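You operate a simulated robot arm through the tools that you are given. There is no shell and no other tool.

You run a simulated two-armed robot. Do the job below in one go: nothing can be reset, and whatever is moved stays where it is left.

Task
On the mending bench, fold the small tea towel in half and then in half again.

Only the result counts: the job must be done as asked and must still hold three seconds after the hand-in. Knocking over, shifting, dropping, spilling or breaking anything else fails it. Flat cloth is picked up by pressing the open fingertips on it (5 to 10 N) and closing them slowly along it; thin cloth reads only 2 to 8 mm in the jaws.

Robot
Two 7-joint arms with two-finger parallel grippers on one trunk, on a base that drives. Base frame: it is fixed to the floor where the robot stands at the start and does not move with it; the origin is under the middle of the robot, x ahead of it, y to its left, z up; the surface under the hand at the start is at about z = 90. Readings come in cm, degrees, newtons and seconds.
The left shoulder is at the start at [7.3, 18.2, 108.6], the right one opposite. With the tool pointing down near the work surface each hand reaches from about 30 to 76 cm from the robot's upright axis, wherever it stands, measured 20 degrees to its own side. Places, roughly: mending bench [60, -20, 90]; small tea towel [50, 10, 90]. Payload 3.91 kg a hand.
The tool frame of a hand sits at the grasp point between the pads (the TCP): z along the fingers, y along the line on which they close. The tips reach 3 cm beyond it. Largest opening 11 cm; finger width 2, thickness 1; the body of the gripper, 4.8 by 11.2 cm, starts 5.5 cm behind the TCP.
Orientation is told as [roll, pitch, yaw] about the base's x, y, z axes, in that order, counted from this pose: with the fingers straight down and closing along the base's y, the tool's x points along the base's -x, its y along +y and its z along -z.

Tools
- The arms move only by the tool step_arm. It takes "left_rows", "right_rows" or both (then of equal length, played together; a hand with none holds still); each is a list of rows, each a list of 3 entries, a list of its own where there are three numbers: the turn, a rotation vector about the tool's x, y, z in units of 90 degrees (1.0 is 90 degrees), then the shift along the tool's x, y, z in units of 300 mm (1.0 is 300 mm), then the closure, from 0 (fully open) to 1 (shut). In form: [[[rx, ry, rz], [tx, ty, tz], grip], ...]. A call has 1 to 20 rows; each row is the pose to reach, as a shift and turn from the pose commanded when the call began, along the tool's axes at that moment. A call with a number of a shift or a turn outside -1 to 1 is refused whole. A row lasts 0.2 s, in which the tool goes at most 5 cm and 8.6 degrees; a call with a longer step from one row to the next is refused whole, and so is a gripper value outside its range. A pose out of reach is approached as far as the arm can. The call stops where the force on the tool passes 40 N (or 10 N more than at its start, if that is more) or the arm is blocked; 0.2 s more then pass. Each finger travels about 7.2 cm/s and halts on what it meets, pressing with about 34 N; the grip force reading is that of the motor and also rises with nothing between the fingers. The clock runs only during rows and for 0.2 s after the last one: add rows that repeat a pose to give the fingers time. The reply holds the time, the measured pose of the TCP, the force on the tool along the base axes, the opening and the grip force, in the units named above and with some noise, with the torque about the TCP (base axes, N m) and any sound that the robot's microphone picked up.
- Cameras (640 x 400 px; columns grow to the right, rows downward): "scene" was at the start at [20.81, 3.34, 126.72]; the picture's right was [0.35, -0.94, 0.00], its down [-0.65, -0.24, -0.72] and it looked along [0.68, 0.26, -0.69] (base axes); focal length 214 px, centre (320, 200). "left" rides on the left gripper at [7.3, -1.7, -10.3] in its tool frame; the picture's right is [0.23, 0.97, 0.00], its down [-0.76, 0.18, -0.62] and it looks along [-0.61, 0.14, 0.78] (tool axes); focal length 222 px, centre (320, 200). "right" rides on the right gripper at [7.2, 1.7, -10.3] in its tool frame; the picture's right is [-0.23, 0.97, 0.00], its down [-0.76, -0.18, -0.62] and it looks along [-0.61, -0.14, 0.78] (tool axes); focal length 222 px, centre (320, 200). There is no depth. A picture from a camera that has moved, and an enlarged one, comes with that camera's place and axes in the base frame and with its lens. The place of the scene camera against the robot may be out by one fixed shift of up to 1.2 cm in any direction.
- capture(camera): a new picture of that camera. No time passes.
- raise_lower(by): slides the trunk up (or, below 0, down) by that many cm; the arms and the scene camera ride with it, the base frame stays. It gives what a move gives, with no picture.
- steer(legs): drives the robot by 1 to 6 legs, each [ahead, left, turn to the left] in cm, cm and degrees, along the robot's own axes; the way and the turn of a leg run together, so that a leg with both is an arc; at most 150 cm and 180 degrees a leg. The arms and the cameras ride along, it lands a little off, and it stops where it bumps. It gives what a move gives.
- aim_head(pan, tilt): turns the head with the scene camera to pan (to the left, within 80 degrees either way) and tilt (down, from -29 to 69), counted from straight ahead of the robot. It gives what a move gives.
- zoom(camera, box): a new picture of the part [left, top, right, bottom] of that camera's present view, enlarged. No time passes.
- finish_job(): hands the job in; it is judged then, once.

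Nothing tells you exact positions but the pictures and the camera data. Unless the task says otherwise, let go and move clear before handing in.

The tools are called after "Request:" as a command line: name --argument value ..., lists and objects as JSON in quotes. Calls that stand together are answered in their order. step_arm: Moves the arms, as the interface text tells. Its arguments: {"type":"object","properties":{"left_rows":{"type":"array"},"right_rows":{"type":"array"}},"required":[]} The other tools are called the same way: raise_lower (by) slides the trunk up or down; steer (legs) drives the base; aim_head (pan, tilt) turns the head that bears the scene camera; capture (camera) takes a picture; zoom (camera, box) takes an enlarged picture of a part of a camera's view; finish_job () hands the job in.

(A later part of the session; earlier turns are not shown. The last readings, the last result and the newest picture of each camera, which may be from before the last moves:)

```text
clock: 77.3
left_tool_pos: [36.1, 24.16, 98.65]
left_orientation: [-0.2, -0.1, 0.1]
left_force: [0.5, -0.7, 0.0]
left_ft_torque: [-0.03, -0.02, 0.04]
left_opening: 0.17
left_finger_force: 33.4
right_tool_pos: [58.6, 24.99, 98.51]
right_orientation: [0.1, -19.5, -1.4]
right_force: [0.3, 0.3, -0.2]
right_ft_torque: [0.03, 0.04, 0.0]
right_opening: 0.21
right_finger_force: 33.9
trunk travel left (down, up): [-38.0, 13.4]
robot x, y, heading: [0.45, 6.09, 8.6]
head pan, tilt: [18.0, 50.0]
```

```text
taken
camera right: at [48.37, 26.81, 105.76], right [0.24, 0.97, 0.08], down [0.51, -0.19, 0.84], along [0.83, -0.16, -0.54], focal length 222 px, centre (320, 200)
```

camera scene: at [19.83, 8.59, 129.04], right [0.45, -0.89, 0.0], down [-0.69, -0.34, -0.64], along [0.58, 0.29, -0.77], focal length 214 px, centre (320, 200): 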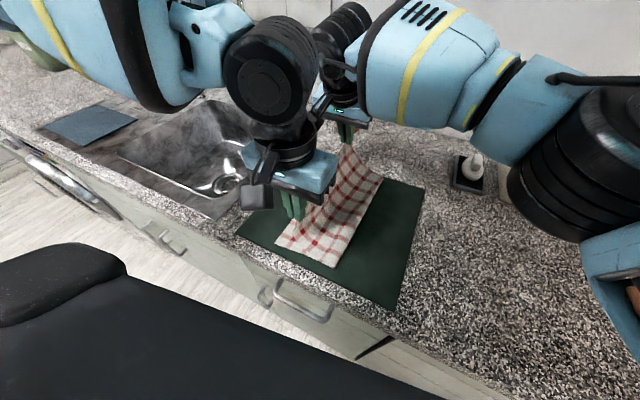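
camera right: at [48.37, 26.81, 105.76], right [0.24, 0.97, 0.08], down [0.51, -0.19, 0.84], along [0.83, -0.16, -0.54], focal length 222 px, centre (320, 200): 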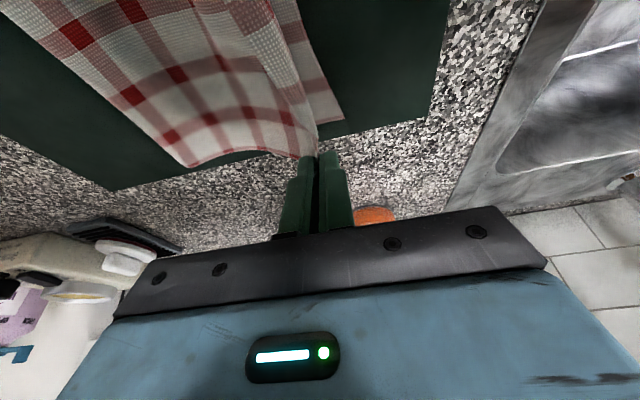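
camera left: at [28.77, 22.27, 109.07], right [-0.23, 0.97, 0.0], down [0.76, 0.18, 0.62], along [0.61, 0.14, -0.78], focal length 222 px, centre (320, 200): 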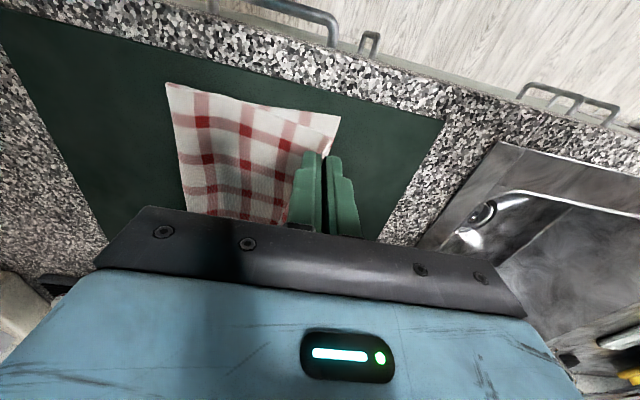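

The hands are right above the matching corners of the lower layer at about (34.4, 25.2) and (60.7, 27.0). Lowering the edge onto it now.

Request:
step_arm --left_rows '[[[0, 0, 0], [0.004, 0.003, 0.025], 1], [[0, 0, 0], [0.008, 0.006, 0.05], 1], [[0, 0, 0], [0.012, 0.009, 0.08], 1], [[0, 0, 0], [0.016, 0.013, 0.11], 1], [[0, 0, 0], [0.02, 0.013, 0.135], 1], [[0, 0, 0], [0.02, 0.013, 0.153], 1]]' --right_rows '[[[0, 0, 0], [0.011, 0.009, 0.023], 1], [[0, 0, 0], [0.022, 0.018, 0.046], 1], [[0, 0, 0], [0.034, 0.027, 0.07], 1], [[0, 0, 0], [0.046, 0.036, 0.095], 1], [[0, 0, 0], [0.057, 0.04, 0.118], 1], [[0, 0, 0], [0.066, 0.04, 0.136], 1]]'

Request:
capture --camera "left"

Request:
capture --camera "right"

Request:
capture --camera "scene"

```text
clock: 78.7
left_tool_pos: [35.44, 24.39, 93.95]
left_orientation: [0.0, -0.2, 0.1]
left_force: [0.7, -0.4, 0.9]
left_ft_torque: [0.01, -0.04, -0.01]
left_opening: 0.16
left_finger_force: 33.5
right_tool_pos: [58.05, 26.09, 94.2]
right_orientation: [0.1, -19.4, -1.5]
right_force: [-1.6, 0.8, 4.1]
right_ft_torque: [0.03, 0.02, -0.04]
right_opening: 0.21
right_finger_force: 33.9
trunk travel left (down, up): [-38.0, 13.4]
robot x, y, heading: [0.78, 6.36, 8.9]
head pan, tilt: [18.0, 50.0]
```

```text
taken
camera left: at [28.12, 22.53, 104.44], right [-0.23, 0.97, 0.0], down [0.76, 0.18, 0.63], along [0.61, 0.14, -0.78], focal length 222 px, centre (320, 200)
```

left: 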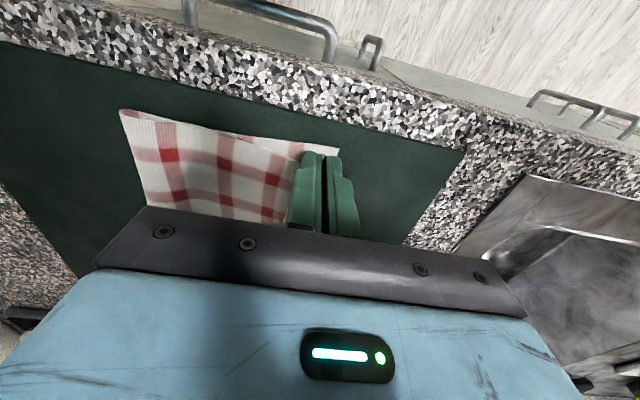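

```text
taken
camera right: at [47.92, 27.99, 101.43], right [0.24, 0.97, 0.08], down [0.5, -0.19, 0.84], along [0.83, -0.16, -0.53], focal length 222 px, centre (320, 200)
```

right: 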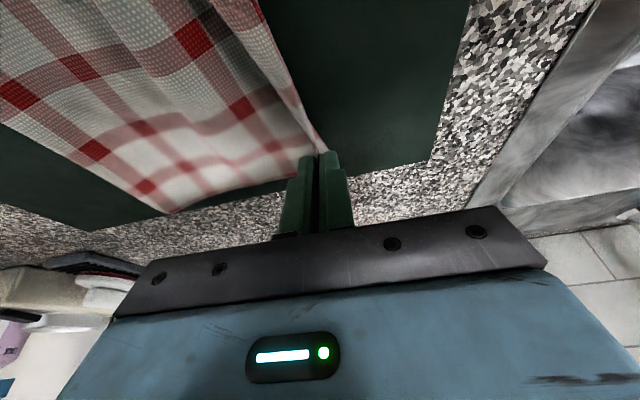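

```text
taken
camera scene: at [19.49, 11.7, 129.06], right [0.45, -0.89, 0.0], down [-0.68, -0.34, -0.64], along [0.58, 0.29, -0.77], focal length 214 px, centre (320, 200)
```

scene: 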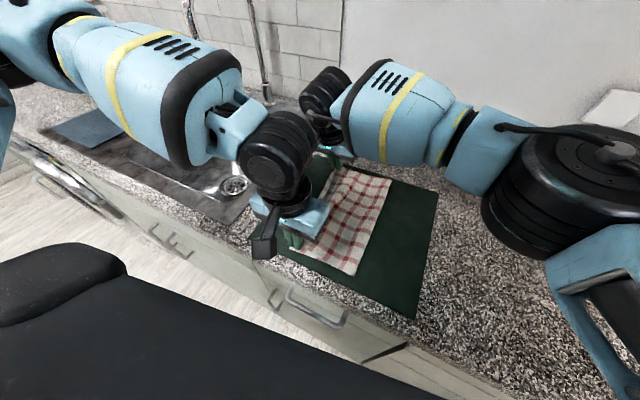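

The edge is resting on the lower layer. I'll open the fingers just a little to release the cloth, then lift straight up.

Request:
step_arm --left_rows '[[[0, 0, 0], [0, 0, 0.004], 1], [[0, 0, 0], [0, 0, 0.004], 0.96], [[0, 0, 0], [0, 0, 0.004], 0.92], [[0, 0, 0], [0, 0, 0.002], 0.88], [[0, 0, 0], [0, 0, 0.0], 0.86], [[0, 0, 0], [0, 0, -0.003], 0.86], [[0, 0, 0], [0, 0, -0.03], 0.86], [[0, 0, 0], [0, 0, -0.08], 0.86], [[0, 0, 0], [0, 0, -0.15], 0.86], [[0, 0, 0], [0, 0, -0.25], 0.86]]' --right_rows '[[[0, 0, 0], [0, 0, 0], 1], [[0, 0, 0], [0, 0, 0], 0.96], [[0, 0, 0], [-0.001, 0, -0.003], 0.92], [[0, 0, 0], [-0.0015, 0, -0.004], 0.88], [[0, 0, 0], [-0.002, 0, -0.006], 0.86], [[0, 0, 0], [-0.002, 0, -0.008], 0.86], [[0, 0, 0], [-0.01, 0, -0.03], 0.86], [[0, 0, 0], [-0.027, 0, -0.075], 0.86], [[0, 0, 0], [-0.05, 0, -0.14], 0.86], [[0, 0, 0], [-0.083, 0, -0.235], 0.86]]'

Request:
capture --camera "left"

Request:
capture --camera "right"

Request:
capture --camera "scene"

```text
clock: 80.9
left_tool_pos: [35.37, 24.34, 101.83]
left_orientation: [0.0, -0.1, 0.1]
left_force: [-0.9, -0.1, 0.1]
left_ft_torque: [0.01, 0.01, 0.02]
left_opening: 1.52
left_finger_force: 0.1
right_tool_pos: [57.93, 25.94, 101.64]
right_orientation: [0.1, -19.5, -1.4]
right_force: [0.5, -0.2, -0.6]
right_ft_torque: [0.03, -0.03, 0.0]
right_opening: 1.55
right_finger_force: 0.0
trunk travel left (down, up): [-38.0, 13.4]
robot x, y, heading: [0.69, 6.17, 8.5]
head pan, tilt: [18.0, 50.0]
```

```text
taken
camera left: at [28.03, 22.59, 112.28], right [-0.23, 0.97, 0.0], down [0.76, 0.18, 0.62], along [0.61, 0.14, -0.78], focal length 222 px, centre (320, 200)
```

left: 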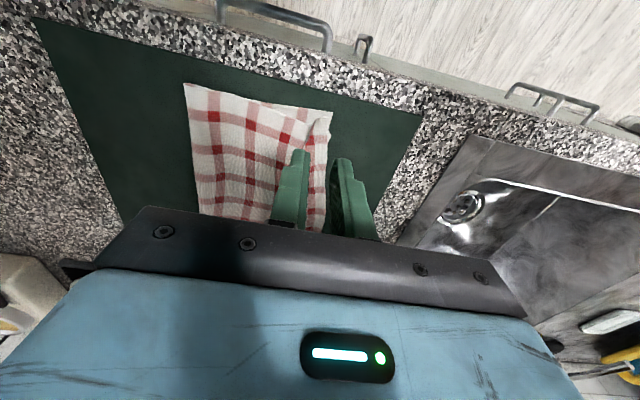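

```text
taken
camera right: at [47.7, 27.71, 108.98], right [0.24, 0.97, 0.08], down [0.51, -0.19, 0.84], along [0.83, -0.16, -0.53], focal length 222 px, centre (320, 200)
```

right: 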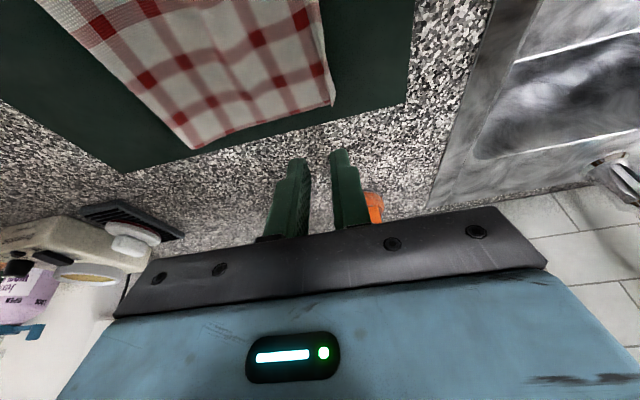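

```text
taken
camera scene: at [19.44, 11.66, 129.06], right [0.45, -0.89, 0.0], down [-0.68, -0.34, -0.64], along [0.58, 0.29, -0.77], focal length 214 px, centre (320, 200)
```

scene: 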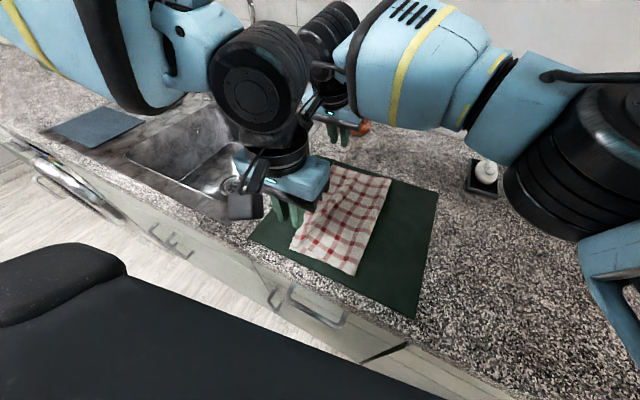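

The first fold worked: the upper layer lies neatly on the lower one. I'll move both hands clear to inspect it properly.

Request:
step_arm --left_rows '[[[0, 0, 0], [0, 0.05, -0.05], 0.8], [[0, 0, 0], [0, 0.12, -0.1], 0.7], [[0, 0, 0], [0, 0.2, -0.15], 0.5], [[0, 0, 0], [0, 0.28, -0.2], 0.4], [[0, 0, 0], [0, 0.36, -0.2], 0.2], [[0, 0, 0], [0, 0.44, -0.2], 0.0]]' --right_rows '[[[0, 0, 0], [-0.01, -0.05, -0.03], 0.8], [[0, 0, 0], [-0.02, -0.12, -0.06], 0.7], [[0, 0, 0], [-0.03, -0.24, -0.08], 0.5], [[0, 0, 0], [-0.03, -0.36, -0.08], 0.4], [[0, 0, 0], [-0.03, -0.5, -0.08], 0.2], [[0, 0, 0], [-0.03, -0.64, -0.08], 0.0]]'

Request:
aim_head --pan 15 --tilt 55

Request:
capture --camera "scene"

```text
clock: 82.3
left_tool_pos: [35.42, 37.69, 107.53]
left_orientation: [0.1, -0.2, 0.0]
left_force: [-0.4, -0.1, -0.1]
left_ft_torque: [-0.02, 0.0, 0.01]
left_opening: 11.01
left_finger_force: 0.2
right_tool_pos: [57.57, 6.46, 103.99]
right_orientation: [0.2, -19.5, -1.4]
right_force: [-0.4, -0.6, 0.0]
right_ft_torque: [0.02, 0.0, 0.02]
right_opening: 10.98
right_finger_force: 0.0
trunk travel left (down, up): [-38.0, 13.4]
robot x, y, heading: [0.64, 5.69, 8.5]
head pan, tilt: [18.0, 50.0]
```

```text
clock: 83.0
left_tool_pos: [35.33, 37.57, 107.47]
left_orientation: [0.1, -0.1, 0.1]
left_force: [0.5, 0.2, -0.7]
left_ft_torque: [-0.02, 0.0, 0.01]
left_opening: 11.0
left_finger_force: 0.0
right_tool_pos: [57.82, 6.55, 103.93]
right_orientation: [0.2, -19.3, -1.3]
right_force: [0.6, -0.7, -0.4]
right_ft_torque: [0.0, 0.01, 0.01]
right_opening: 10.99
right_finger_force: 0.0
trunk travel left (down, up): [-38.0, 13.4]
robot x, y, heading: [0.75, 6.14, 8.6]
head pan, tilt: [15.0, 55.0]
```

```text
taken
camera scene: at [19.28, 11.15, 128.39], right [0.4, -0.92, 0.0], down [-0.75, -0.33, -0.57], along [0.53, 0.23, -0.82], focal length 214 px, centre (320, 200)
```

scene: 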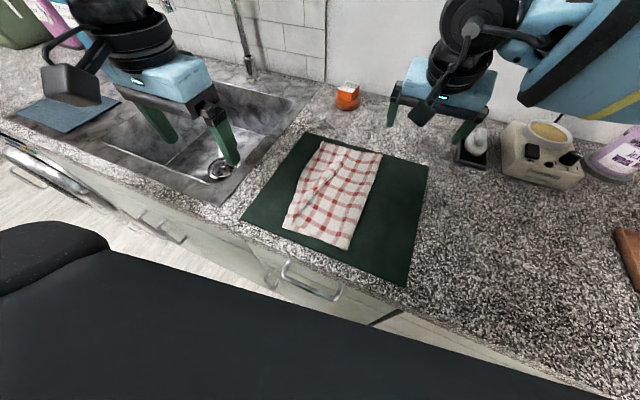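

Request:
zoom --camera "scene" --box '[240, 120, 440, 290]'

```text
2.35 times, centred on (340, 205) of scene
camera zoom: at [19.28, 11.15, 128.39], right [0.4, -0.92, 0.0], down [-0.75, -0.33, -0.57], along [0.53, 0.23, -0.82], focal length 505 px, centre (273, 188)
```

zoom: 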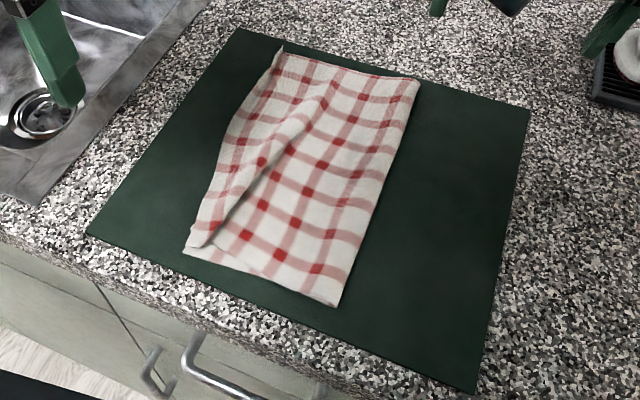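

The fold is aligned at the left edge, but the top layer has a diagonal pleat because the crease sits about 3 cm too far left at the near end. I'll look more closely before correcting it.

Request:
zoom --camera "scene" --box '[270, 130, 400, 260]'

Request:
capture --camera "left"

Request:
capture --camera "right"

```text
3.08 times, centred on (335, 195) of scene
camera zoom: at [19.28, 11.15, 128.39], right [0.4, -0.92, 0.0], down [-0.75, -0.33, -0.57], along [0.53, 0.23, -0.82], focal length 660 px, centre (274, 215)
```

zoom: 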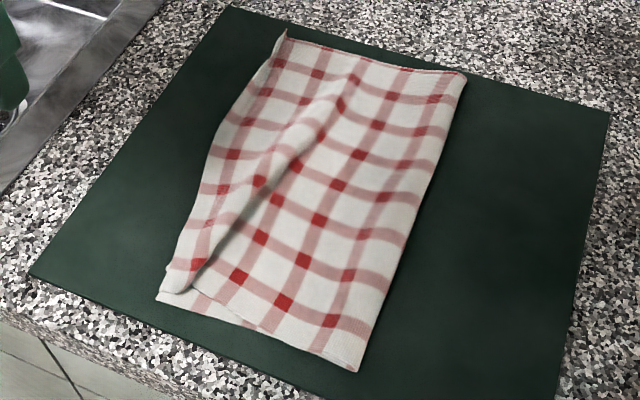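

```text
taken
camera left: at [28.07, 35.89, 117.86], right [-0.23, 0.97, 0.0], down [0.76, 0.18, 0.62], along [0.61, 0.14, -0.78], focal length 222 px, centre (320, 200)
```

left: 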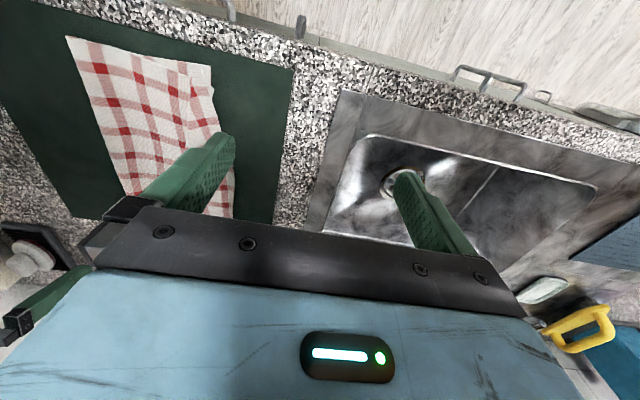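

```text
taken
camera right: at [47.51, 8.5, 111.23], right [0.24, 0.97, 0.08], down [0.51, -0.19, 0.84], along [0.83, -0.16, -0.54], focal length 222 px, centre (320, 200)
```

right: 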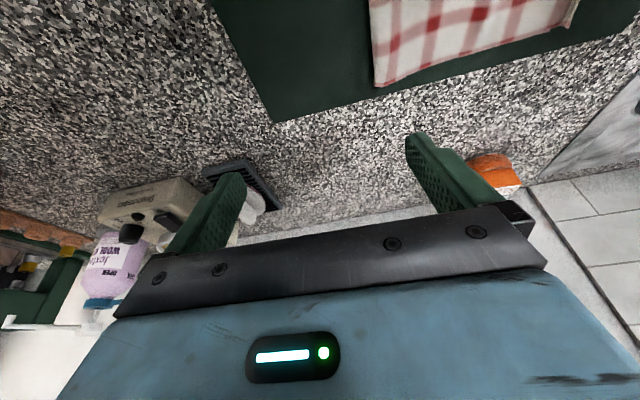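

The near half of the top layer has about 6 cm of slack, so the crease needs to move right there. I'll use the right hand to pinch only the top layer near the crease and draw it right so the slack rolls out. First I'll bring that hand over, upright.

Request:
step_arm --right_rows '[[[0, 0.027, -0.002], [0.082, 0.035, -0.029], 0.1], [[0, 0.054, -0.004], [0.163, 0.069, -0.058], 0.2], [[0, 0.081, -0.006], [0.245, 0.104, -0.086], 0.3], [[0, 0.108, -0.008], [0.327, 0.139, -0.115], 0.4], [[0, 0.135, -0.01], [0.408, 0.173, -0.144], 0.5], [[0, 0.162, -0.012], [0.49, 0.208, -0.173], 0.6], [[0, 0.189, -0.014], [0.571, 0.242, -0.201], 0.636], [[0, 0.2156, -0.0156], [0.653, 0.277, -0.23], 0.636], [[0, 0.2156, -0.0156], [0.653, 0.277, -0.23], 0.636]]'

Request:
capture --camera "right"

Request:
capture --camera "scene"

```text
clock: 85.0
left_tool_pos: [35.3, 37.67, 107.54]
left_orientation: [-0.1, -0.1, 0.0]
left_force: [0.7, 1.0, -0.5]
left_ft_torque: [0.03, 0.0, 0.02]
left_opening: 11.01
left_finger_force: 0.0
right_tool_pos: [37.15, 15.5, 104.02]
right_orientation: [-0.1, -0.1, -0.1]
right_force: [0.1, 0.3, -0.5]
right_ft_torque: [0.02, 0.0, 0.01]
right_opening: 4.04
right_finger_force: 0.0
trunk travel left (down, up): [-38.0, 13.4]
robot x, y, heading: [0.68, 6.21, 8.5]
head pan, tilt: [15.0, 55.0]
```

```text
taken
camera right: at [29.97, 17.1, 114.38], right [0.23, 0.97, 0.0], down [0.76, -0.18, 0.62], along [0.61, -0.14, -0.78], focal length 222 px, centre (320, 200)
```

right: 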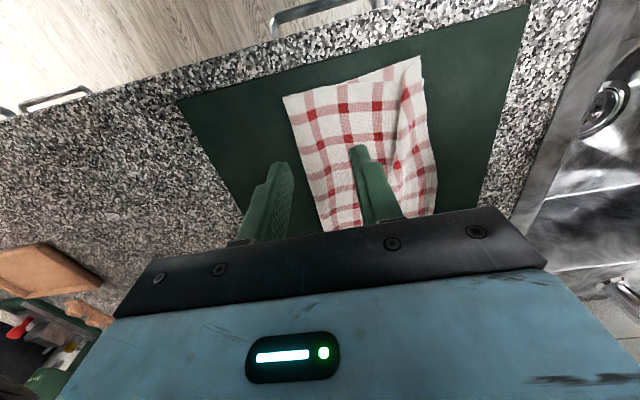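

```text
taken
camera scene: at [19.3, 11.11, 128.39], right [0.4, -0.92, 0.0], down [-0.75, -0.33, -0.57], along [0.53, 0.23, -0.82], focal length 214 px, centre (320, 200)
```

scene: 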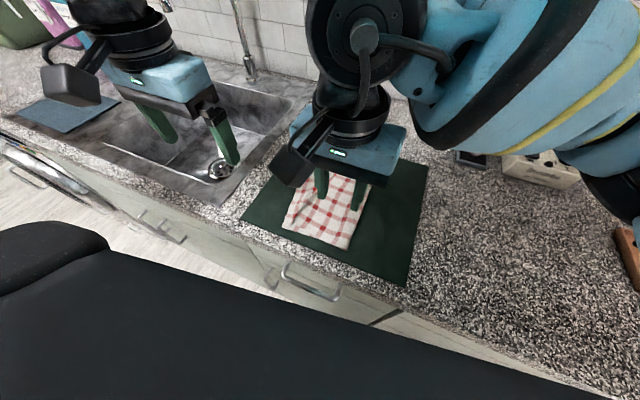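

Request:
zoom --camera "right" --box '[260, 40, 460, 240]'

```text
2.00 times, centred on (360, 140) of right
camera zoom: at [29.97, 17.1, 114.38], right [0.23, 0.97, 0.0], down [0.76, -0.18, 0.62], along [0.61, -0.14, -0.78], focal length 444 px, centre (240, 320)
```

zoom: 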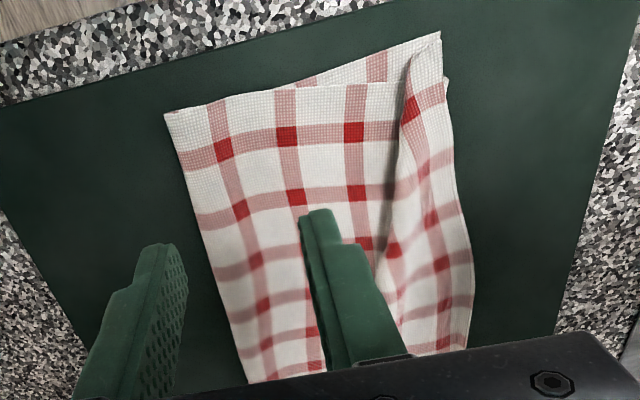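

The pleat is clear: the crease side of the top layer lies flat from y 12 to about 23. I'll lower the right hand onto the top layer near y 15.3 with a 3 cm opening.

Request:
step_arm --right_rows '[[[0, 0, 0], [0, -0.003, 0.06], 0.68], [[0, 0, 0], [0, -0.007, 0.12], 0.727], [[0, 0, 0], [0, -0.007, 0.18], 0.727], [[0, 0, 0], [0, -0.007, 0.24], 0.727], [[0, 0, 0], [0, -0.007, 0.29], 0.727], [[0, 0, 0], [0, -0.007, 0.313], 0.727], [[0, 0, 0], [0, -0.007, 0.313], 0.727]]'

Request:
step_arm --right_rows '[[[0, 0, 0], [0, 0, 0.006], 0.727], [[0, 0, 0], [0, 0, 0.012], 0.727], [[0, 0, 0], [0, 0, 0.012], 0.727], [[0, 0, 0], [0, 0, 0.012], 0.727]]'

Request:
zoom --camera "right" --box '[220, 80, 460, 240]'

```text
clock: 86.5
left_tool_pos: [35.51, 37.68, 107.46]
left_orientation: [0.0, -0.2, 0.1]
left_force: [0.6, 0.2, 0.0]
left_ft_torque: [-0.01, -0.01, 0.04]
left_opening: 11.0
left_finger_force: 0.2
right_tool_pos: [37.24, 15.33, 94.29]
right_orientation: [-0.1, 0.0, 0.0]
right_force: [-0.1, -1.1, -0.1]
right_ft_torque: [0.02, 0.02, 0.04]
right_opening: 3.01
right_finger_force: 0.0
trunk travel left (down, up): [-38.0, 13.4]
robot x, y, heading: [1.07, 5.93, 8.4]
head pan, tilt: [15.0, 55.0]
```

```text
clock: 87.5
left_tool_pos: [35.36, 37.64, 107.46]
left_orientation: [0.0, -0.1, 0.1]
left_force: [-0.3, 0.0, 0.1]
left_ft_torque: [-0.02, 0.0, 0.01]
left_opening: 11.01
left_finger_force: 0.1
right_tool_pos: [37.3, 15.29, 94.11]
right_orientation: [0.0, 0.0, -0.1]
right_force: [0.1, -0.5, 0.2]
right_ft_torque: [0.02, 0.0, 0.03]
right_opening: 3.01
right_finger_force: 0.2
trunk travel left (down, up): [-38.0, 13.4]
robot x, y, heading: [0.55, 6.02, 8.5]
head pan, tilt: [15.0, 55.0]
```

```text
2.50 times, centred on (340, 160) of right
camera zoom: at [29.95, 16.98, 104.39], right [0.23, 0.97, 0.0], down [0.76, -0.18, 0.62], along [0.61, -0.14, -0.78], focal length 555 px, centre (270, 300)
```

zoom: 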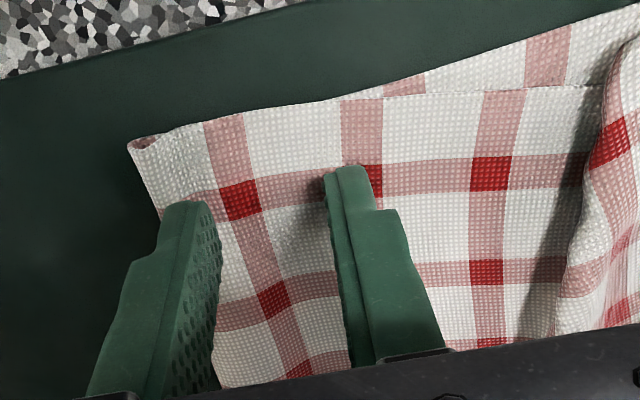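

Request:
step_arm --right_rows '[[[0, 0, 0], [0.015, 0, 0.006], 0.727], [[0, 0, 0], [0.02, 0, 0.01], 0.727], [[0, 0, 0], [0.02, 0, 0.01], 0.727], [[0, 0, 0], [0.02, 0, 0.01], 0.727]]'

Request:
step_arm --right_rows '[[[0, 0, 0], [0, 0, 0.004], 0.727], [[0, 0, 0], [0, 0, 0.004], 0.727], [[0, 0, 0], [0, 0, 0.004], 0.727]]'

```text
clock: 88.5
left_tool_pos: [35.4, 37.73, 107.54]
left_orientation: [0.0, -0.1, 0.2]
left_force: [0.1, -0.6, 0.3]
left_ft_torque: [-0.02, -0.01, 0.01]
left_opening: 11.01
left_finger_force: 0.1
right_tool_pos: [36.67, 15.46, 93.74]
right_orientation: [-0.1, -0.1, 0.1]
right_force: [0.5, -0.6, 0.5]
right_ft_torque: [-0.01, 0.0, 0.04]
right_opening: 3.02
right_finger_force: 0.1
trunk travel left (down, up): [-38.0, 13.4]
robot x, y, heading: [0.48, 6.09, 8.5]
head pan, tilt: [15.0, 55.0]
```

```text
clock: 89.3
left_tool_pos: [35.33, 37.6, 107.49]
left_orientation: [-0.1, -0.2, 0.2]
left_force: [0.0, -0.3, 0.9]
left_ft_torque: [0.0, 0.02, 0.02]
left_opening: 11.01
left_finger_force: 0.0
right_tool_pos: [36.65, 15.31, 93.79]
right_orientation: [-0.2, 0.1, 0.1]
right_force: [-0.1, 0.6, 1.2]
right_ft_torque: [-0.01, -0.03, 0.01]
right_opening: 2.98
right_finger_force: 0.1
trunk travel left (down, up): [-38.0, 13.4]
robot x, y, heading: [0.51, 5.93, 8.6]
head pan, tilt: [15.0, 55.0]
```

Request:
step_arm --right_rows '[[[0, 0, 0], [0, 0, 0.003], 0.727], [[0, 0, 0], [0, 0, 0.003], 0.727], [[0, 0, 0], [0, 0, 0.003], 0.727]]'

```text
clock: 90.2
left_tool_pos: [35.24, 37.69, 107.45]
left_orientation: [0.0, -0.2, 0.2]
left_force: [-0.5, 0.5, -0.2]
left_ft_torque: [0.04, 0.02, 0.02]
left_opening: 10.99
left_finger_force: 0.0
right_tool_pos: [36.61, 15.5, 93.72]
right_orientation: [0.0, -0.1, 0.0]
right_force: [0.4, -0.7, 4.1]
right_ft_torque: [-0.01, -0.01, -0.05]
right_opening: 2.94
right_finger_force: 0.0
trunk travel left (down, up): [-38.0, 13.4]
robot x, y, heading: [0.83, 6.31, 8.4]
head pan, tilt: [15.0, 55.0]
```

The right is pressing lightly at 4 N. Closing slowly to gather just the top layer.

Request:
step_arm --right_rows '[[[0, 0, 0], [0, 0, 0.0], 0.74], [[0, 0, 0], [0, 0, 0], 0.76], [[0, 0, 0], [0, 0, 0], 0.78], [[0, 0, 0], [0, 0, 0], 0.8], [[0, 0, 0], [0, 0, 0], 0.82], [[0, 0, 0], [0, 0, 0], 0.84], [[0, 0, 0], [0, 0, 0], 0.86], [[0, 0, 0], [0, 0, 0], 0.88], [[0, 0, 0], [0, 0, 0], 0.9], [[0, 0, 0], [0, 0, 0], 0.92], [[0, 0, 0], [0, 0, 0], 0.94], [[0, 0, 0], [0, 0, 0], 0.96], [[0, 0, 0], [0, 0, 0], 0.98], [[0, 0, 0], [0, 0, 0], 1.0], [[0, 0, 0], [0, 0, 0], 1.0], [[0, 0, 0], [0, 0, 0], 1.0]]'

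Request:
zoom --camera "right" --box '[220, 80, 460, 240]'

```text
clock: 93.5
left_tool_pos: [35.2, 37.71, 107.54]
left_orientation: [0.1, -0.2, 0.1]
left_force: [0.3, -0.9, 0.2]
left_ft_torque: [0.02, 0.02, -0.01]
left_opening: 11.01
left_finger_force: 0.0
right_tool_pos: [36.65, 15.45, 93.62]
right_orientation: [-0.1, -0.1, -0.1]
right_force: [0.4, 0.6, 2.7]
right_ft_torque: [0.03, 0.01, 0.0]
right_opening: 0.19
right_finger_force: 34.6
trunk travel left (down, up): [-38.0, 13.4]
robot x, y, heading: [0.62, 5.94, 8.7]
head pan, tilt: [15.0, 55.0]
```

```text
2.50 times, centred on (340, 160) of right
camera zoom: at [29.32, 17.09, 103.94], right [0.23, 0.97, 0.0], down [0.76, -0.18, 0.62], along [0.61, -0.14, -0.78], focal length 555 px, centre (270, 300)
```

zoom: 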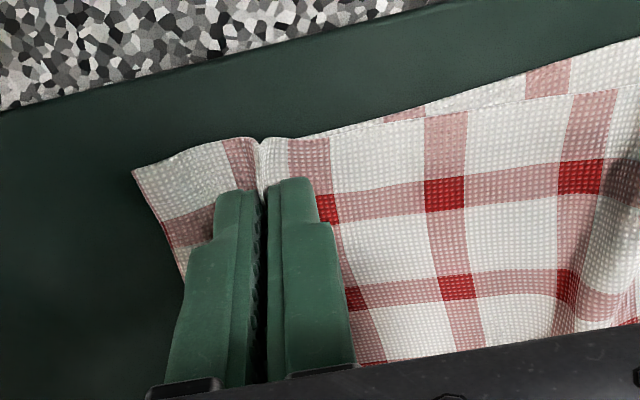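

The jaws read 1.9 mm, a single-layer ridge. Lifting slightly and drawing it to the right to roll the crease outward.

Request:
step_arm --right_rows '[[[0, 0, 0], [0, -0.005, -0.03], 1], [[0, 0, 0], [0, -0.015, -0.06], 1], [[0, 0, 0], [0, -0.03, -0.09], 1], [[0, 0, 0], [0, -0.05, -0.1], 1], [[0, 0, 0], [0, -0.07, -0.1], 1], [[0, 0, 0], [0, -0.09, -0.1], 1]]'

Request:
capture --camera "right"

Request:
capture --camera "scene"

```text
clock: 95.0
left_tool_pos: [35.43, 37.65, 107.52]
left_orientation: [0.0, -0.1, 0.1]
left_force: [-1.2, 0.2, -0.6]
left_ft_torque: [0.0, 0.01, 0.0]
left_opening: 10.99
left_finger_force: 0.1
right_tool_pos: [36.69, 12.72, 96.69]
right_orientation: [-0.1, -0.1, 0.0]
right_force: [-0.4, 0.3, -0.9]
right_ft_torque: [-0.01, 0.02, 0.03]
right_opening: 0.22
right_finger_force: 34.4
trunk travel left (down, up): [-38.0, 13.4]
robot x, y, heading: [0.45, 6.22, 8.5]
head pan, tilt: [15.0, 55.0]
```

```text
taken
camera right: at [29.36, 14.37, 106.99], right [0.23, 0.97, 0.0], down [0.76, -0.18, 0.62], along [0.61, -0.14, -0.78], focal length 222 px, centre (320, 200)
```

right: 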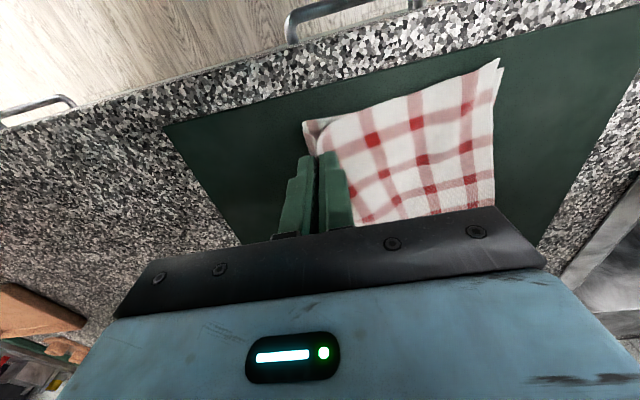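

```text
taken
camera scene: at [19.28, 11.12, 128.39], right [0.4, -0.92, 0.0], down [-0.75, -0.33, -0.57], along [0.53, 0.23, -0.82], focal length 214 px, centre (320, 200)
```

scene: 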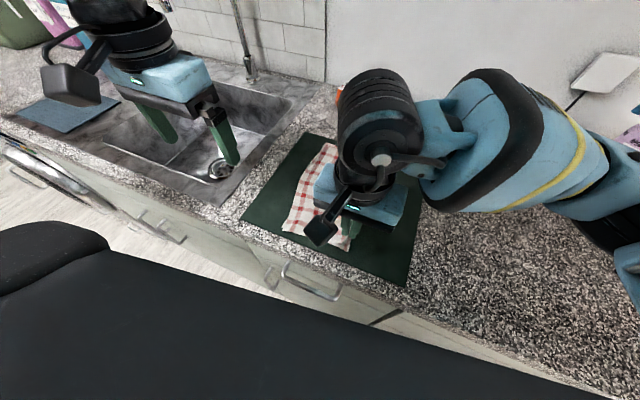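

The pleat is being pulled out and the near-left corner stays put. Continuing to the right while lowering.

Request:
step_arm --right_rows '[[[0, 0, 0], [0, -0.02, 0.0], 1], [[0, 0, 0], [0, -0.04, 0.01], 1], [[0, 0, 0], [0, -0.06, 0.025], 1], [[0, 0, 0], [0, -0.08, 0.045], 1], [[0, 0, 0], [0, -0.095, 0.06], 1], [[0, 0, 0], [0, -0.105, 0.075], 1]]'

Request:
capture --camera "right"

Request:
zoom --camera "scene" --box '[240, 120, 440, 290]'

```text
clock: 96.3
left_tool_pos: [35.37, 37.61, 107.56]
left_orientation: [0.0, -0.2, 0.0]
left_force: [0.1, 0.7, 0.1]
left_ft_torque: [-0.02, 0.02, 0.02]
left_opening: 11.02
left_finger_force: 0.1
right_tool_pos: [36.59, 9.58, 94.29]
right_orientation: [-0.2, 0.0, 0.1]
right_force: [-0.6, 0.6, -0.8]
right_ft_torque: [0.0, 0.01, 0.02]
right_opening: 0.2
right_finger_force: 33.6
trunk travel left (down, up): [-38.0, 13.4]
robot x, y, heading: [0.59, 5.99, 8.6]
head pan, tilt: [15.0, 55.0]
```

```text
taken
camera right: at [29.25, 11.25, 104.66], right [0.23, 0.97, 0.0], down [0.76, -0.18, 0.62], along [0.61, -0.14, -0.78], focal length 222 px, centre (320, 200)
```

right: 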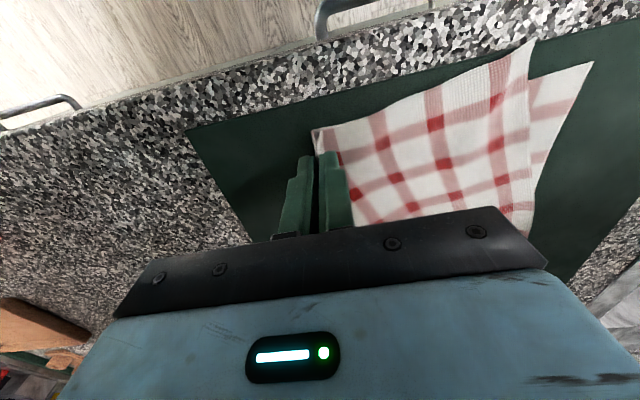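

```text
2.35 times, centred on (340, 205) of scene
camera zoom: at [19.29, 11.13, 128.39], right [0.4, -0.92, 0.0], down [-0.75, -0.33, -0.57], along [0.53, 0.23, -0.82], focal length 505 px, centre (273, 188)
```

zoom: 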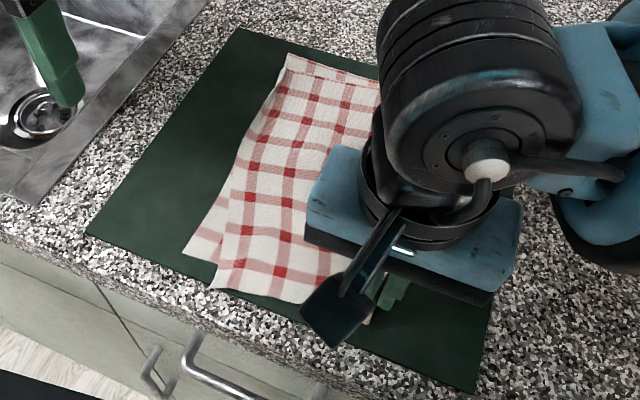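

The pleat has rolled out and the crease's near end is about where it should be. The top near-left corner was drawn about 3 cm too far right, so I'll release here and then pull that corner back.

Request:
step_arm --right_rows '[[[0, 0, 0], [0, 0, 0.006], 1], [[0, 0, 0], [0, 0, 0.01], 1], [[0, 0, 0], [0, 0, 0.01], 0.97], [[0, 0, 0], [0, 0, 0.01], 0.94], [[0, 0, 0], [0, 0, 0.008], 0.91], [[0, 0, 0], [0, 0, 0.006], 0.88], [[0, 0, 0], [0, 0, 0.0], 0.86], [[0, 0, 0], [0, 0, -0.03], 0.86], [[0, 0, 0], [0, 0, -0.1], 0.86], [[0, 0, 0], [0, -0.08, -0.2], 0.86], [[0, 0, 0], [0, -0.2, -0.3], 0.86], [[0, 0, 0], [0, -0.34, -0.36], 0.86]]'

Request:
zoom --camera "scene" --box '[240, 120, 440, 290]'

Request:
capture --camera "left"

```text
clock: 99.0
left_tool_pos: [35.37, 37.53, 107.6]
left_orientation: [0.0, -0.2, 0.2]
left_force: [-0.3, -0.6, 0.7]
left_ft_torque: [0.02, 0.0, 0.0]
left_opening: 11.0
left_finger_force: 0.1
right_tool_pos: [36.38, -0.29, 105.57]
right_orientation: [-0.1, -0.1, 0.0]
right_force: [-0.1, -0.6, -0.9]
right_ft_torque: [0.01, -0.06, -0.04]
right_opening: 1.54
right_finger_force: 0.1
trunk travel left (down, up): [-38.0, 13.4]
robot x, y, heading: [0.55, 6.31, 8.4]
head pan, tilt: [15.0, 55.0]
```

```text
2.35 times, centred on (340, 205) of scene
camera zoom: at [19.25, 11.01, 128.4], right [0.4, -0.92, 0.0], down [-0.75, -0.33, -0.57], along [0.53, 0.23, -0.82], focal length 505 px, centre (273, 188)
```

zoom: 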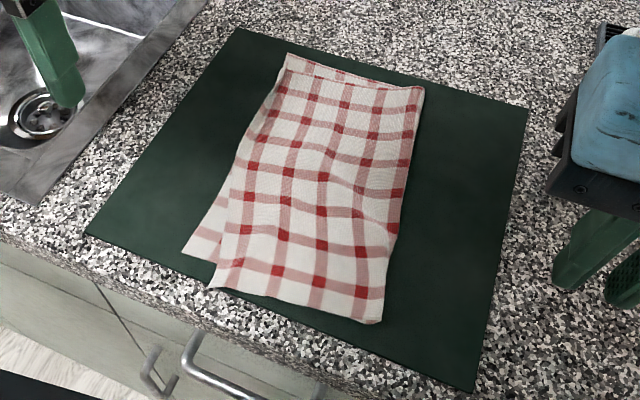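

```text
taken
camera left: at [28.03, 35.77, 117.9], right [-0.23, 0.97, 0.0], down [0.76, 0.18, 0.63], along [0.61, 0.14, -0.78], focal length 222 px, centre (320, 200)
```

left: 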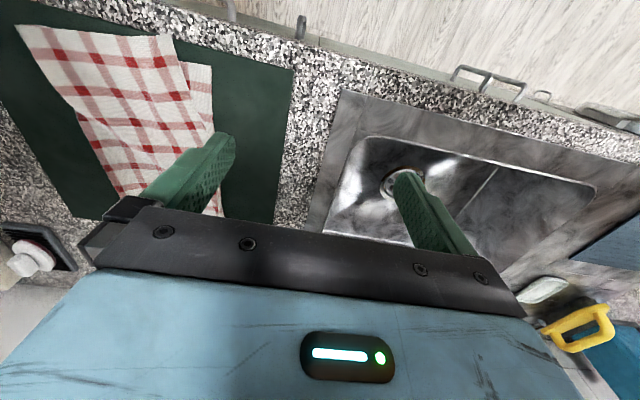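

Request:
zoom --camera "scene" --box '[310, 130, 390, 190]'

Request:
zoom --camera "scene" --box '[300, 180, 400, 260]'

Request:
zoom --camera "left" --box '[10, 10, 240, 220]'

```text
6.67 times, centred on (350, 160) of scene
camera zoom: at [19.25, 11.01, 128.4], right [0.4, -0.92, 0.0], down [-0.75, -0.33, -0.57], along [0.53, 0.23, -0.82], focal length 1430 px, centre (120, 467)
```

zoom: 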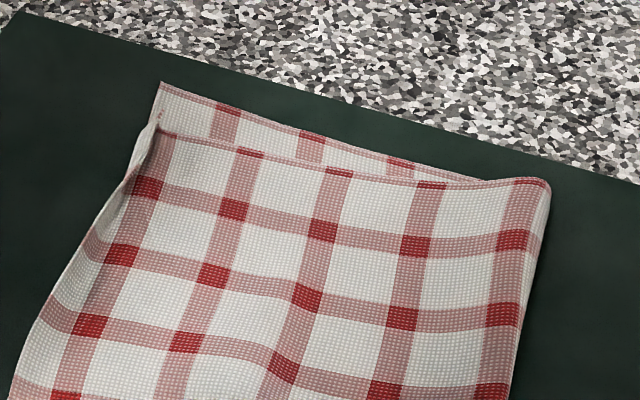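

```text
5.00 times, centred on (350, 220) of scene
camera zoom: at [19.25, 11.01, 128.4], right [0.4, -0.92, 0.0], down [-0.75, -0.33, -0.57], along [0.53, 0.23, -0.82], focal length 1072 px, centre (170, 100)
```

zoom: 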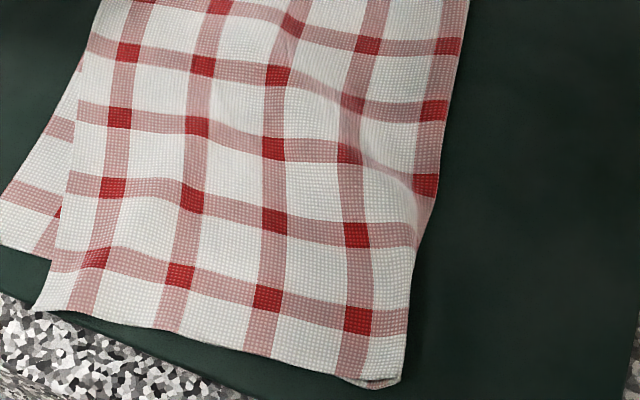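

```text
1.90 times, centred on (125, 115) of left
camera zoom: at [28.03, 35.77, 117.9], right [-0.23, 0.97, 0.0], down [0.76, 0.18, 0.63], along [0.61, 0.14, -0.78], focal length 423 px, centre (691, 362)
```

zoom: 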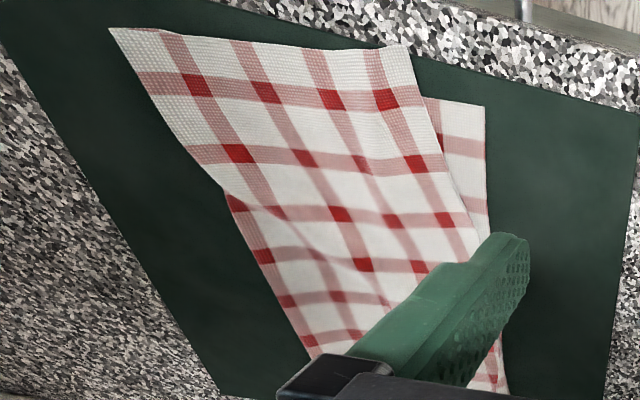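

The top layer is flat now, but its near-left corner lies at about (32.3, 21.8) instead of on the lower corner at (34.2, 25.4). I'll shift the base right a little so the left hand can reach that corner, grip only the top layer there and pull it into line.

Request:
steer --legs '[[-0.9, -5.9, 0]]'

Request:
step_arm --left_rows '[[[0, 0, 0], [0.01, -0.06, 0.04], 0.2], [[0, 0, 0], [0.02, -0.12, 0.08], 0.4], [[0, 0, 0], [0.03, -0.18, 0.12], 0.6], [[0, 0, 0], [0.04, -0.24, 0.17], 0.727], [[0, 0, 0], [0.05, -0.29, 0.22], 0.727], [[0, 0, 0], [0.06, -0.323, 0.28], 0.727], [[0, 0, 0], [0.07, -0.323, 0.34], 0.727], [[0, 0, 0], [0.07, -0.323, 0.34], 0.727]]'

Request:
capture --camera "left"

Request:
zoom --camera "left" --box '[220, 80, 460, 240]'

```text
clock: 100.1
left_tool_pos: [35.46, 31.88, 107.41]
left_orientation: [0.1, -0.1, -0.1]
left_force: [0.1, 0.1, 0.0]
left_ft_torque: [0.02, -0.02, 0.02]
left_opening: 10.97
left_finger_force: 0.1
right_tool_pos: [36.37, -5.87, 105.59]
right_orientation: [0.0, 0.0, -0.1]
right_force: [0.3, -0.7, -0.8]
right_ft_torque: [0.03, 0.0, 0.0]
right_opening: 1.55
right_finger_force: 0.1
trunk travel left (down, up): [-38.0, 13.4]
robot x, y, heading: [0.75, 0.44, 8.2]
head pan, tilt: [15.0, 55.0]
```

```text
clock: 101.9
left_tool_pos: [33.27, 22.36, 97.33]
left_orientation: [0.0, -0.1, 0.0]
left_force: [1.1, 1.0, 0.5]
left_ft_torque: [-0.03, -0.01, 0.02]
left_opening: 3.0
left_finger_force: 0.0
right_tool_pos: [36.38, -5.91, 105.55]
right_orientation: [-0.1, -0.1, -0.1]
right_force: [-0.3, 1.2, 0.1]
right_ft_torque: [0.0, -0.02, 0.0]
right_opening: 1.51
right_finger_force: 0.1
trunk travel left (down, up): [-38.0, 13.4]
robot x, y, heading: [0.66, -0.14, 8.6]
head pan, tilt: [15.0, 55.0]
```

```text
taken
camera left: at [25.99, 20.5, 107.7], right [-0.23, 0.97, 0.0], down [0.76, 0.18, 0.62], along [0.61, 0.14, -0.78], focal length 222 px, centre (320, 200)
```

left: 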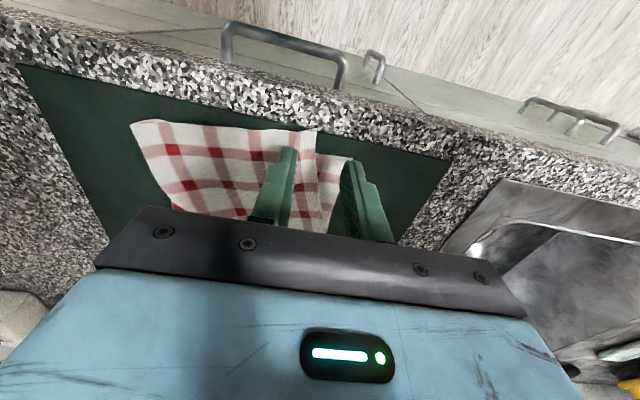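

```text
2.50 times, centred on (340, 160) of left
camera zoom: at [25.99, 20.5, 107.7], right [-0.23, 0.97, 0.0], down [0.76, 0.18, 0.62], along [0.61, 0.14, -0.78], focal length 555 px, centre (270, 300)
```

zoom: 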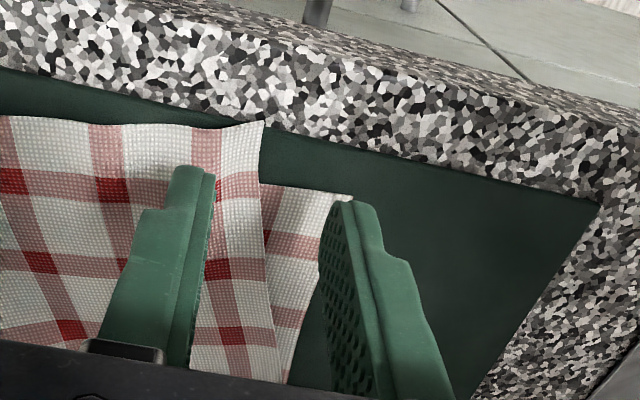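

The left fingers straddle the top layer's corner, clear of the lower layer. Lowering to contact in small steps.

Request:
step_arm --left_rows '[[[0, 0, 0], [-0.004, -0.01, 0.04], 0.727], [[0, 0, 0], [-0.008, -0.018, 0.08], 0.727], [[0, 0, 0], [-0.008, -0.018, 0.11], 0.727], [[0, 0, 0], [-0.008, -0.018, 0.12], 0.727], [[0, 0, 0], [-0.008, -0.018, 0.12], 0.727]]'

Request:
step_arm --left_rows '[[[0, 0, 0], [0, 0, 0.004], 0.727], [[0, 0, 0], [0, 0, 0.006], 0.727], [[0, 0, 0], [0, 0, 0.006], 0.727], [[0, 0, 0], [0, 0, 0.006], 0.727]]'

```text
clock: 103.1
left_tool_pos: [33.57, 21.6, 93.77]
left_orientation: [0.0, -0.1, 0.0]
left_force: [-0.6, -0.3, 0.2]
left_ft_torque: [0.05, 0.02, -0.03]
left_opening: 2.99
left_finger_force: 0.2
right_tool_pos: [36.37, -6.09, 105.52]
right_orientation: [-0.1, 0.0, -0.1]
right_force: [0.9, 1.1, 0.2]
right_ft_torque: [0.01, -0.06, 0.0]
right_opening: 1.55
right_finger_force: 0.1
trunk travel left (down, up): [-38.0, 13.4]
robot x, y, heading: [0.96, 0.3, 8.5]
head pan, tilt: [15.0, 55.0]
```

```text
clock: 104.1
left_tool_pos: [33.55, 21.68, 93.52]
left_orientation: [0.0, -0.2, -0.1]
left_force: [-0.1, -1.3, 3.8]
left_ft_torque: [-0.08, -0.03, -0.05]
left_opening: 3.02
left_finger_force: 0.3
right_tool_pos: [36.36, -5.91, 105.57]
right_orientation: [-0.1, -0.1, -0.1]
right_force: [0.7, -1.1, 0.2]
right_ft_torque: [0.04, 0.0, 0.03]
right_opening: 1.53
right_finger_force: 0.1
trunk travel left (down, up): [-38.0, 13.4]
robot x, y, heading: [0.31, 0.73, 8.4]
head pan, tilt: [15.0, 55.0]
```

Contact at about 4 N. Closing slowly on the corner.

Request:
step_arm --left_rows '[[[0, 0, 0], [0, 0, 0.001], 0.74], [[0, 0, 0], [0, 0, 0.001], 0.76], [[0, 0, 0], [0, 0, 0.001], 0.78], [[0, 0, 0], [0, 0, 0.001], 0.8], [[0, 0, 0], [0, 0, 0.001], 0.82], [[0, 0, 0], [0, 0, 0.001], 0.84], [[0, 0, 0], [0, 0, 0.001], 0.86], [[0, 0, 0], [0, 0, 0.001], 0.88], [[0, 0, 0], [0, 0, 0.001], 0.9], [[0, 0, 0], [0, 0, 0.001], 0.92], [[0, 0, 0], [0, 0, 0.001], 0.94], [[0, 0, 0], [0, 0, 0.001], 0.96], [[0, 0, 0], [0, 0, 0.001], 0.98], [[0, 0, 0], [0, 0, 0.001], 1.0], [[0, 0, 0], [0, 0, 0.001], 1.0], [[0, 0, 0], [0, 0, 0.001], 1.0]]'

Request:
step_arm --left_rows '[[[0, 0, 0], [0, 0.005, -0.02], 1], [[0, 0, 0], [0, 0.01, -0.04], 1], [[0, 0, 0], [0, 0.015, -0.05], 1]]'

Request:
zoom --camera "left" --box '[160, 60, 460, 240]'

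```text
clock: 107.5
left_tool_pos: [33.58, 21.41, 93.5]
left_orientation: [0.0, -0.3, 0.0]
left_force: [0.2, -1.4, 6.1]
left_ft_torque: [-0.1, -0.08, 0.0]
left_opening: 0.19
left_finger_force: 34.1
right_tool_pos: [36.31, -6.08, 105.6]
right_orientation: [-0.1, -0.1, -0.1]
right_force: [-0.4, 0.8, 0.6]
right_ft_torque: [0.03, -0.03, 0.02]
right_opening: 1.53
right_finger_force: 0.0
trunk travel left (down, up): [-38.0, 13.4]
robot x, y, heading: [0.58, 0.08, 8.2]
head pan, tilt: [15.0, 55.0]
```

```text
clock: 108.3
left_tool_pos: [33.54, 22.15, 95.02]
left_orientation: [-0.1, -0.1, 0.0]
left_force: [0.5, 0.8, 0.2]
left_ft_torque: [0.0, -0.01, 0.02]
left_opening: 0.25
left_finger_force: 33.7
right_tool_pos: [36.4, -6.01, 105.54]
right_orientation: [-0.1, 0.0, 0.0]
right_force: [0.1, -0.1, 0.7]
right_ft_torque: [-0.01, -0.02, 0.0]
right_opening: 1.55
right_finger_force: 0.1
trunk travel left (down, up): [-38.0, 13.4]
robot x, y, heading: [0.63, 0.34, 8.3]
head pan, tilt: [15.0, 55.0]
```

```text
2.13 times, centred on (310, 150) of left
camera zoom: at [26.24, 20.42, 105.4], right [-0.23, 0.97, 0.0], down [0.76, 0.18, 0.62], along [0.61, 0.14, -0.78], focal length 474 px, centre (341, 307)
```

zoom: 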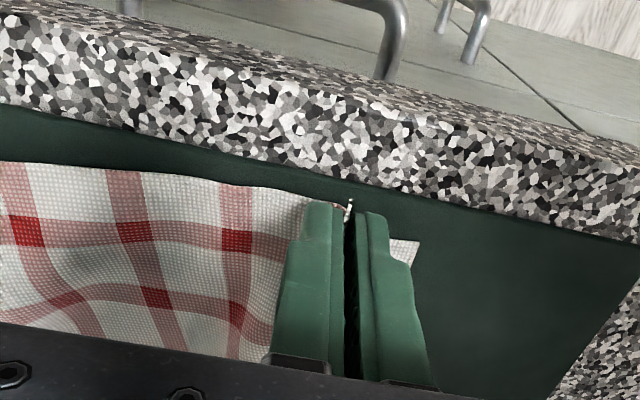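

The top corner is held and the lower corner hasn't moved. Pulling it left and forward onto the lower corner at (34.3, 25.4).

Request:
step_arm --left_rows '[[[0, 0, 0], [-0.01, 0.02, 0], 1], [[0, 0, 0], [-0.02, 0.04, 0], 1], [[0, 0, 0], [-0.032, 0.06, 0], 1], [[0, 0, 0], [-0.044, 0.08, 0], 1], [[0, 0, 0], [-0.054, 0.1, 0], 1], [[0, 0, 0], [-0.062, 0.113, 0], 1], [[0, 0, 0], [-0.062, 0.113, 0.012], 1], [[0, 0, 0], [-0.062, 0.113, 0.03], 1]]'

Request:
capture --camera "left"

Request:
zoom --camera "scene" --box '[220, 100, 460, 280]'

```text
clock: 110.1
left_tool_pos: [35.39, 25.58, 94.06]
left_orientation: [-0.1, -0.2, 0.0]
left_force: [0.2, 0.5, 0.3]
left_ft_torque: [0.0, -0.02, 0.02]
left_opening: 0.19
left_finger_force: 34.4
right_tool_pos: [36.29, -5.95, 105.51]
right_orientation: [-0.2, 0.0, -0.1]
right_force: [-0.3, 0.1, 0.3]
right_ft_torque: [0.03, 0.0, -0.02]
right_opening: 1.55
right_finger_force: 0.0
trunk travel left (down, up): [-38.0, 13.4]
robot x, y, heading: [0.64, 0.25, 8.0]
head pan, tilt: [15.0, 55.0]
```

```text
taken
camera left: at [28.14, 23.78, 104.47], right [-0.23, 0.97, 0.0], down [0.76, 0.18, 0.62], along [0.61, 0.14, -0.78], focal length 222 px, centre (320, 200)
```

left: 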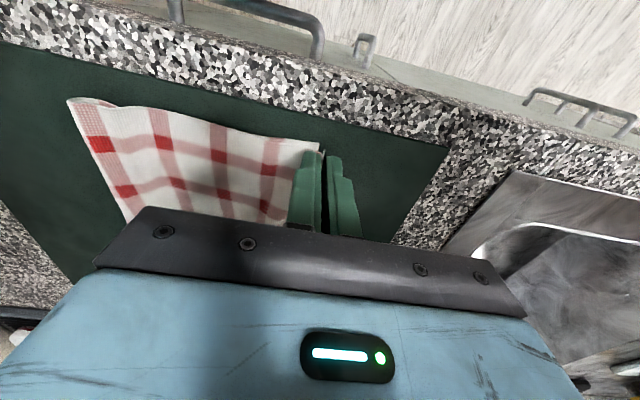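

```text
2.22 times, centred on (340, 190) of scene
camera zoom: at [19.24, 5.41, 128.39], right [0.4, -0.92, 0.0], down [-0.75, -0.33, -0.57], along [0.53, 0.23, -0.82], focal length 477 px, centre (276, 222)
```

zoom: 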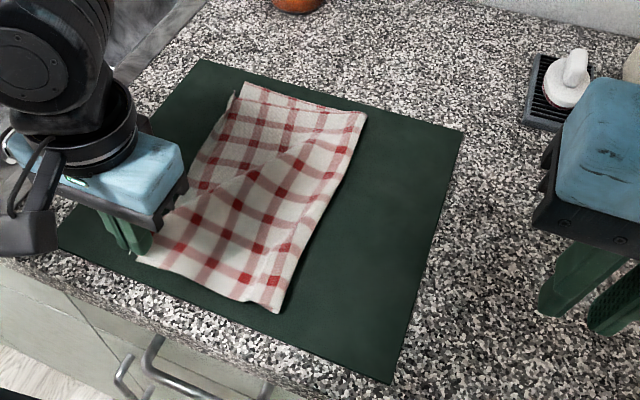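

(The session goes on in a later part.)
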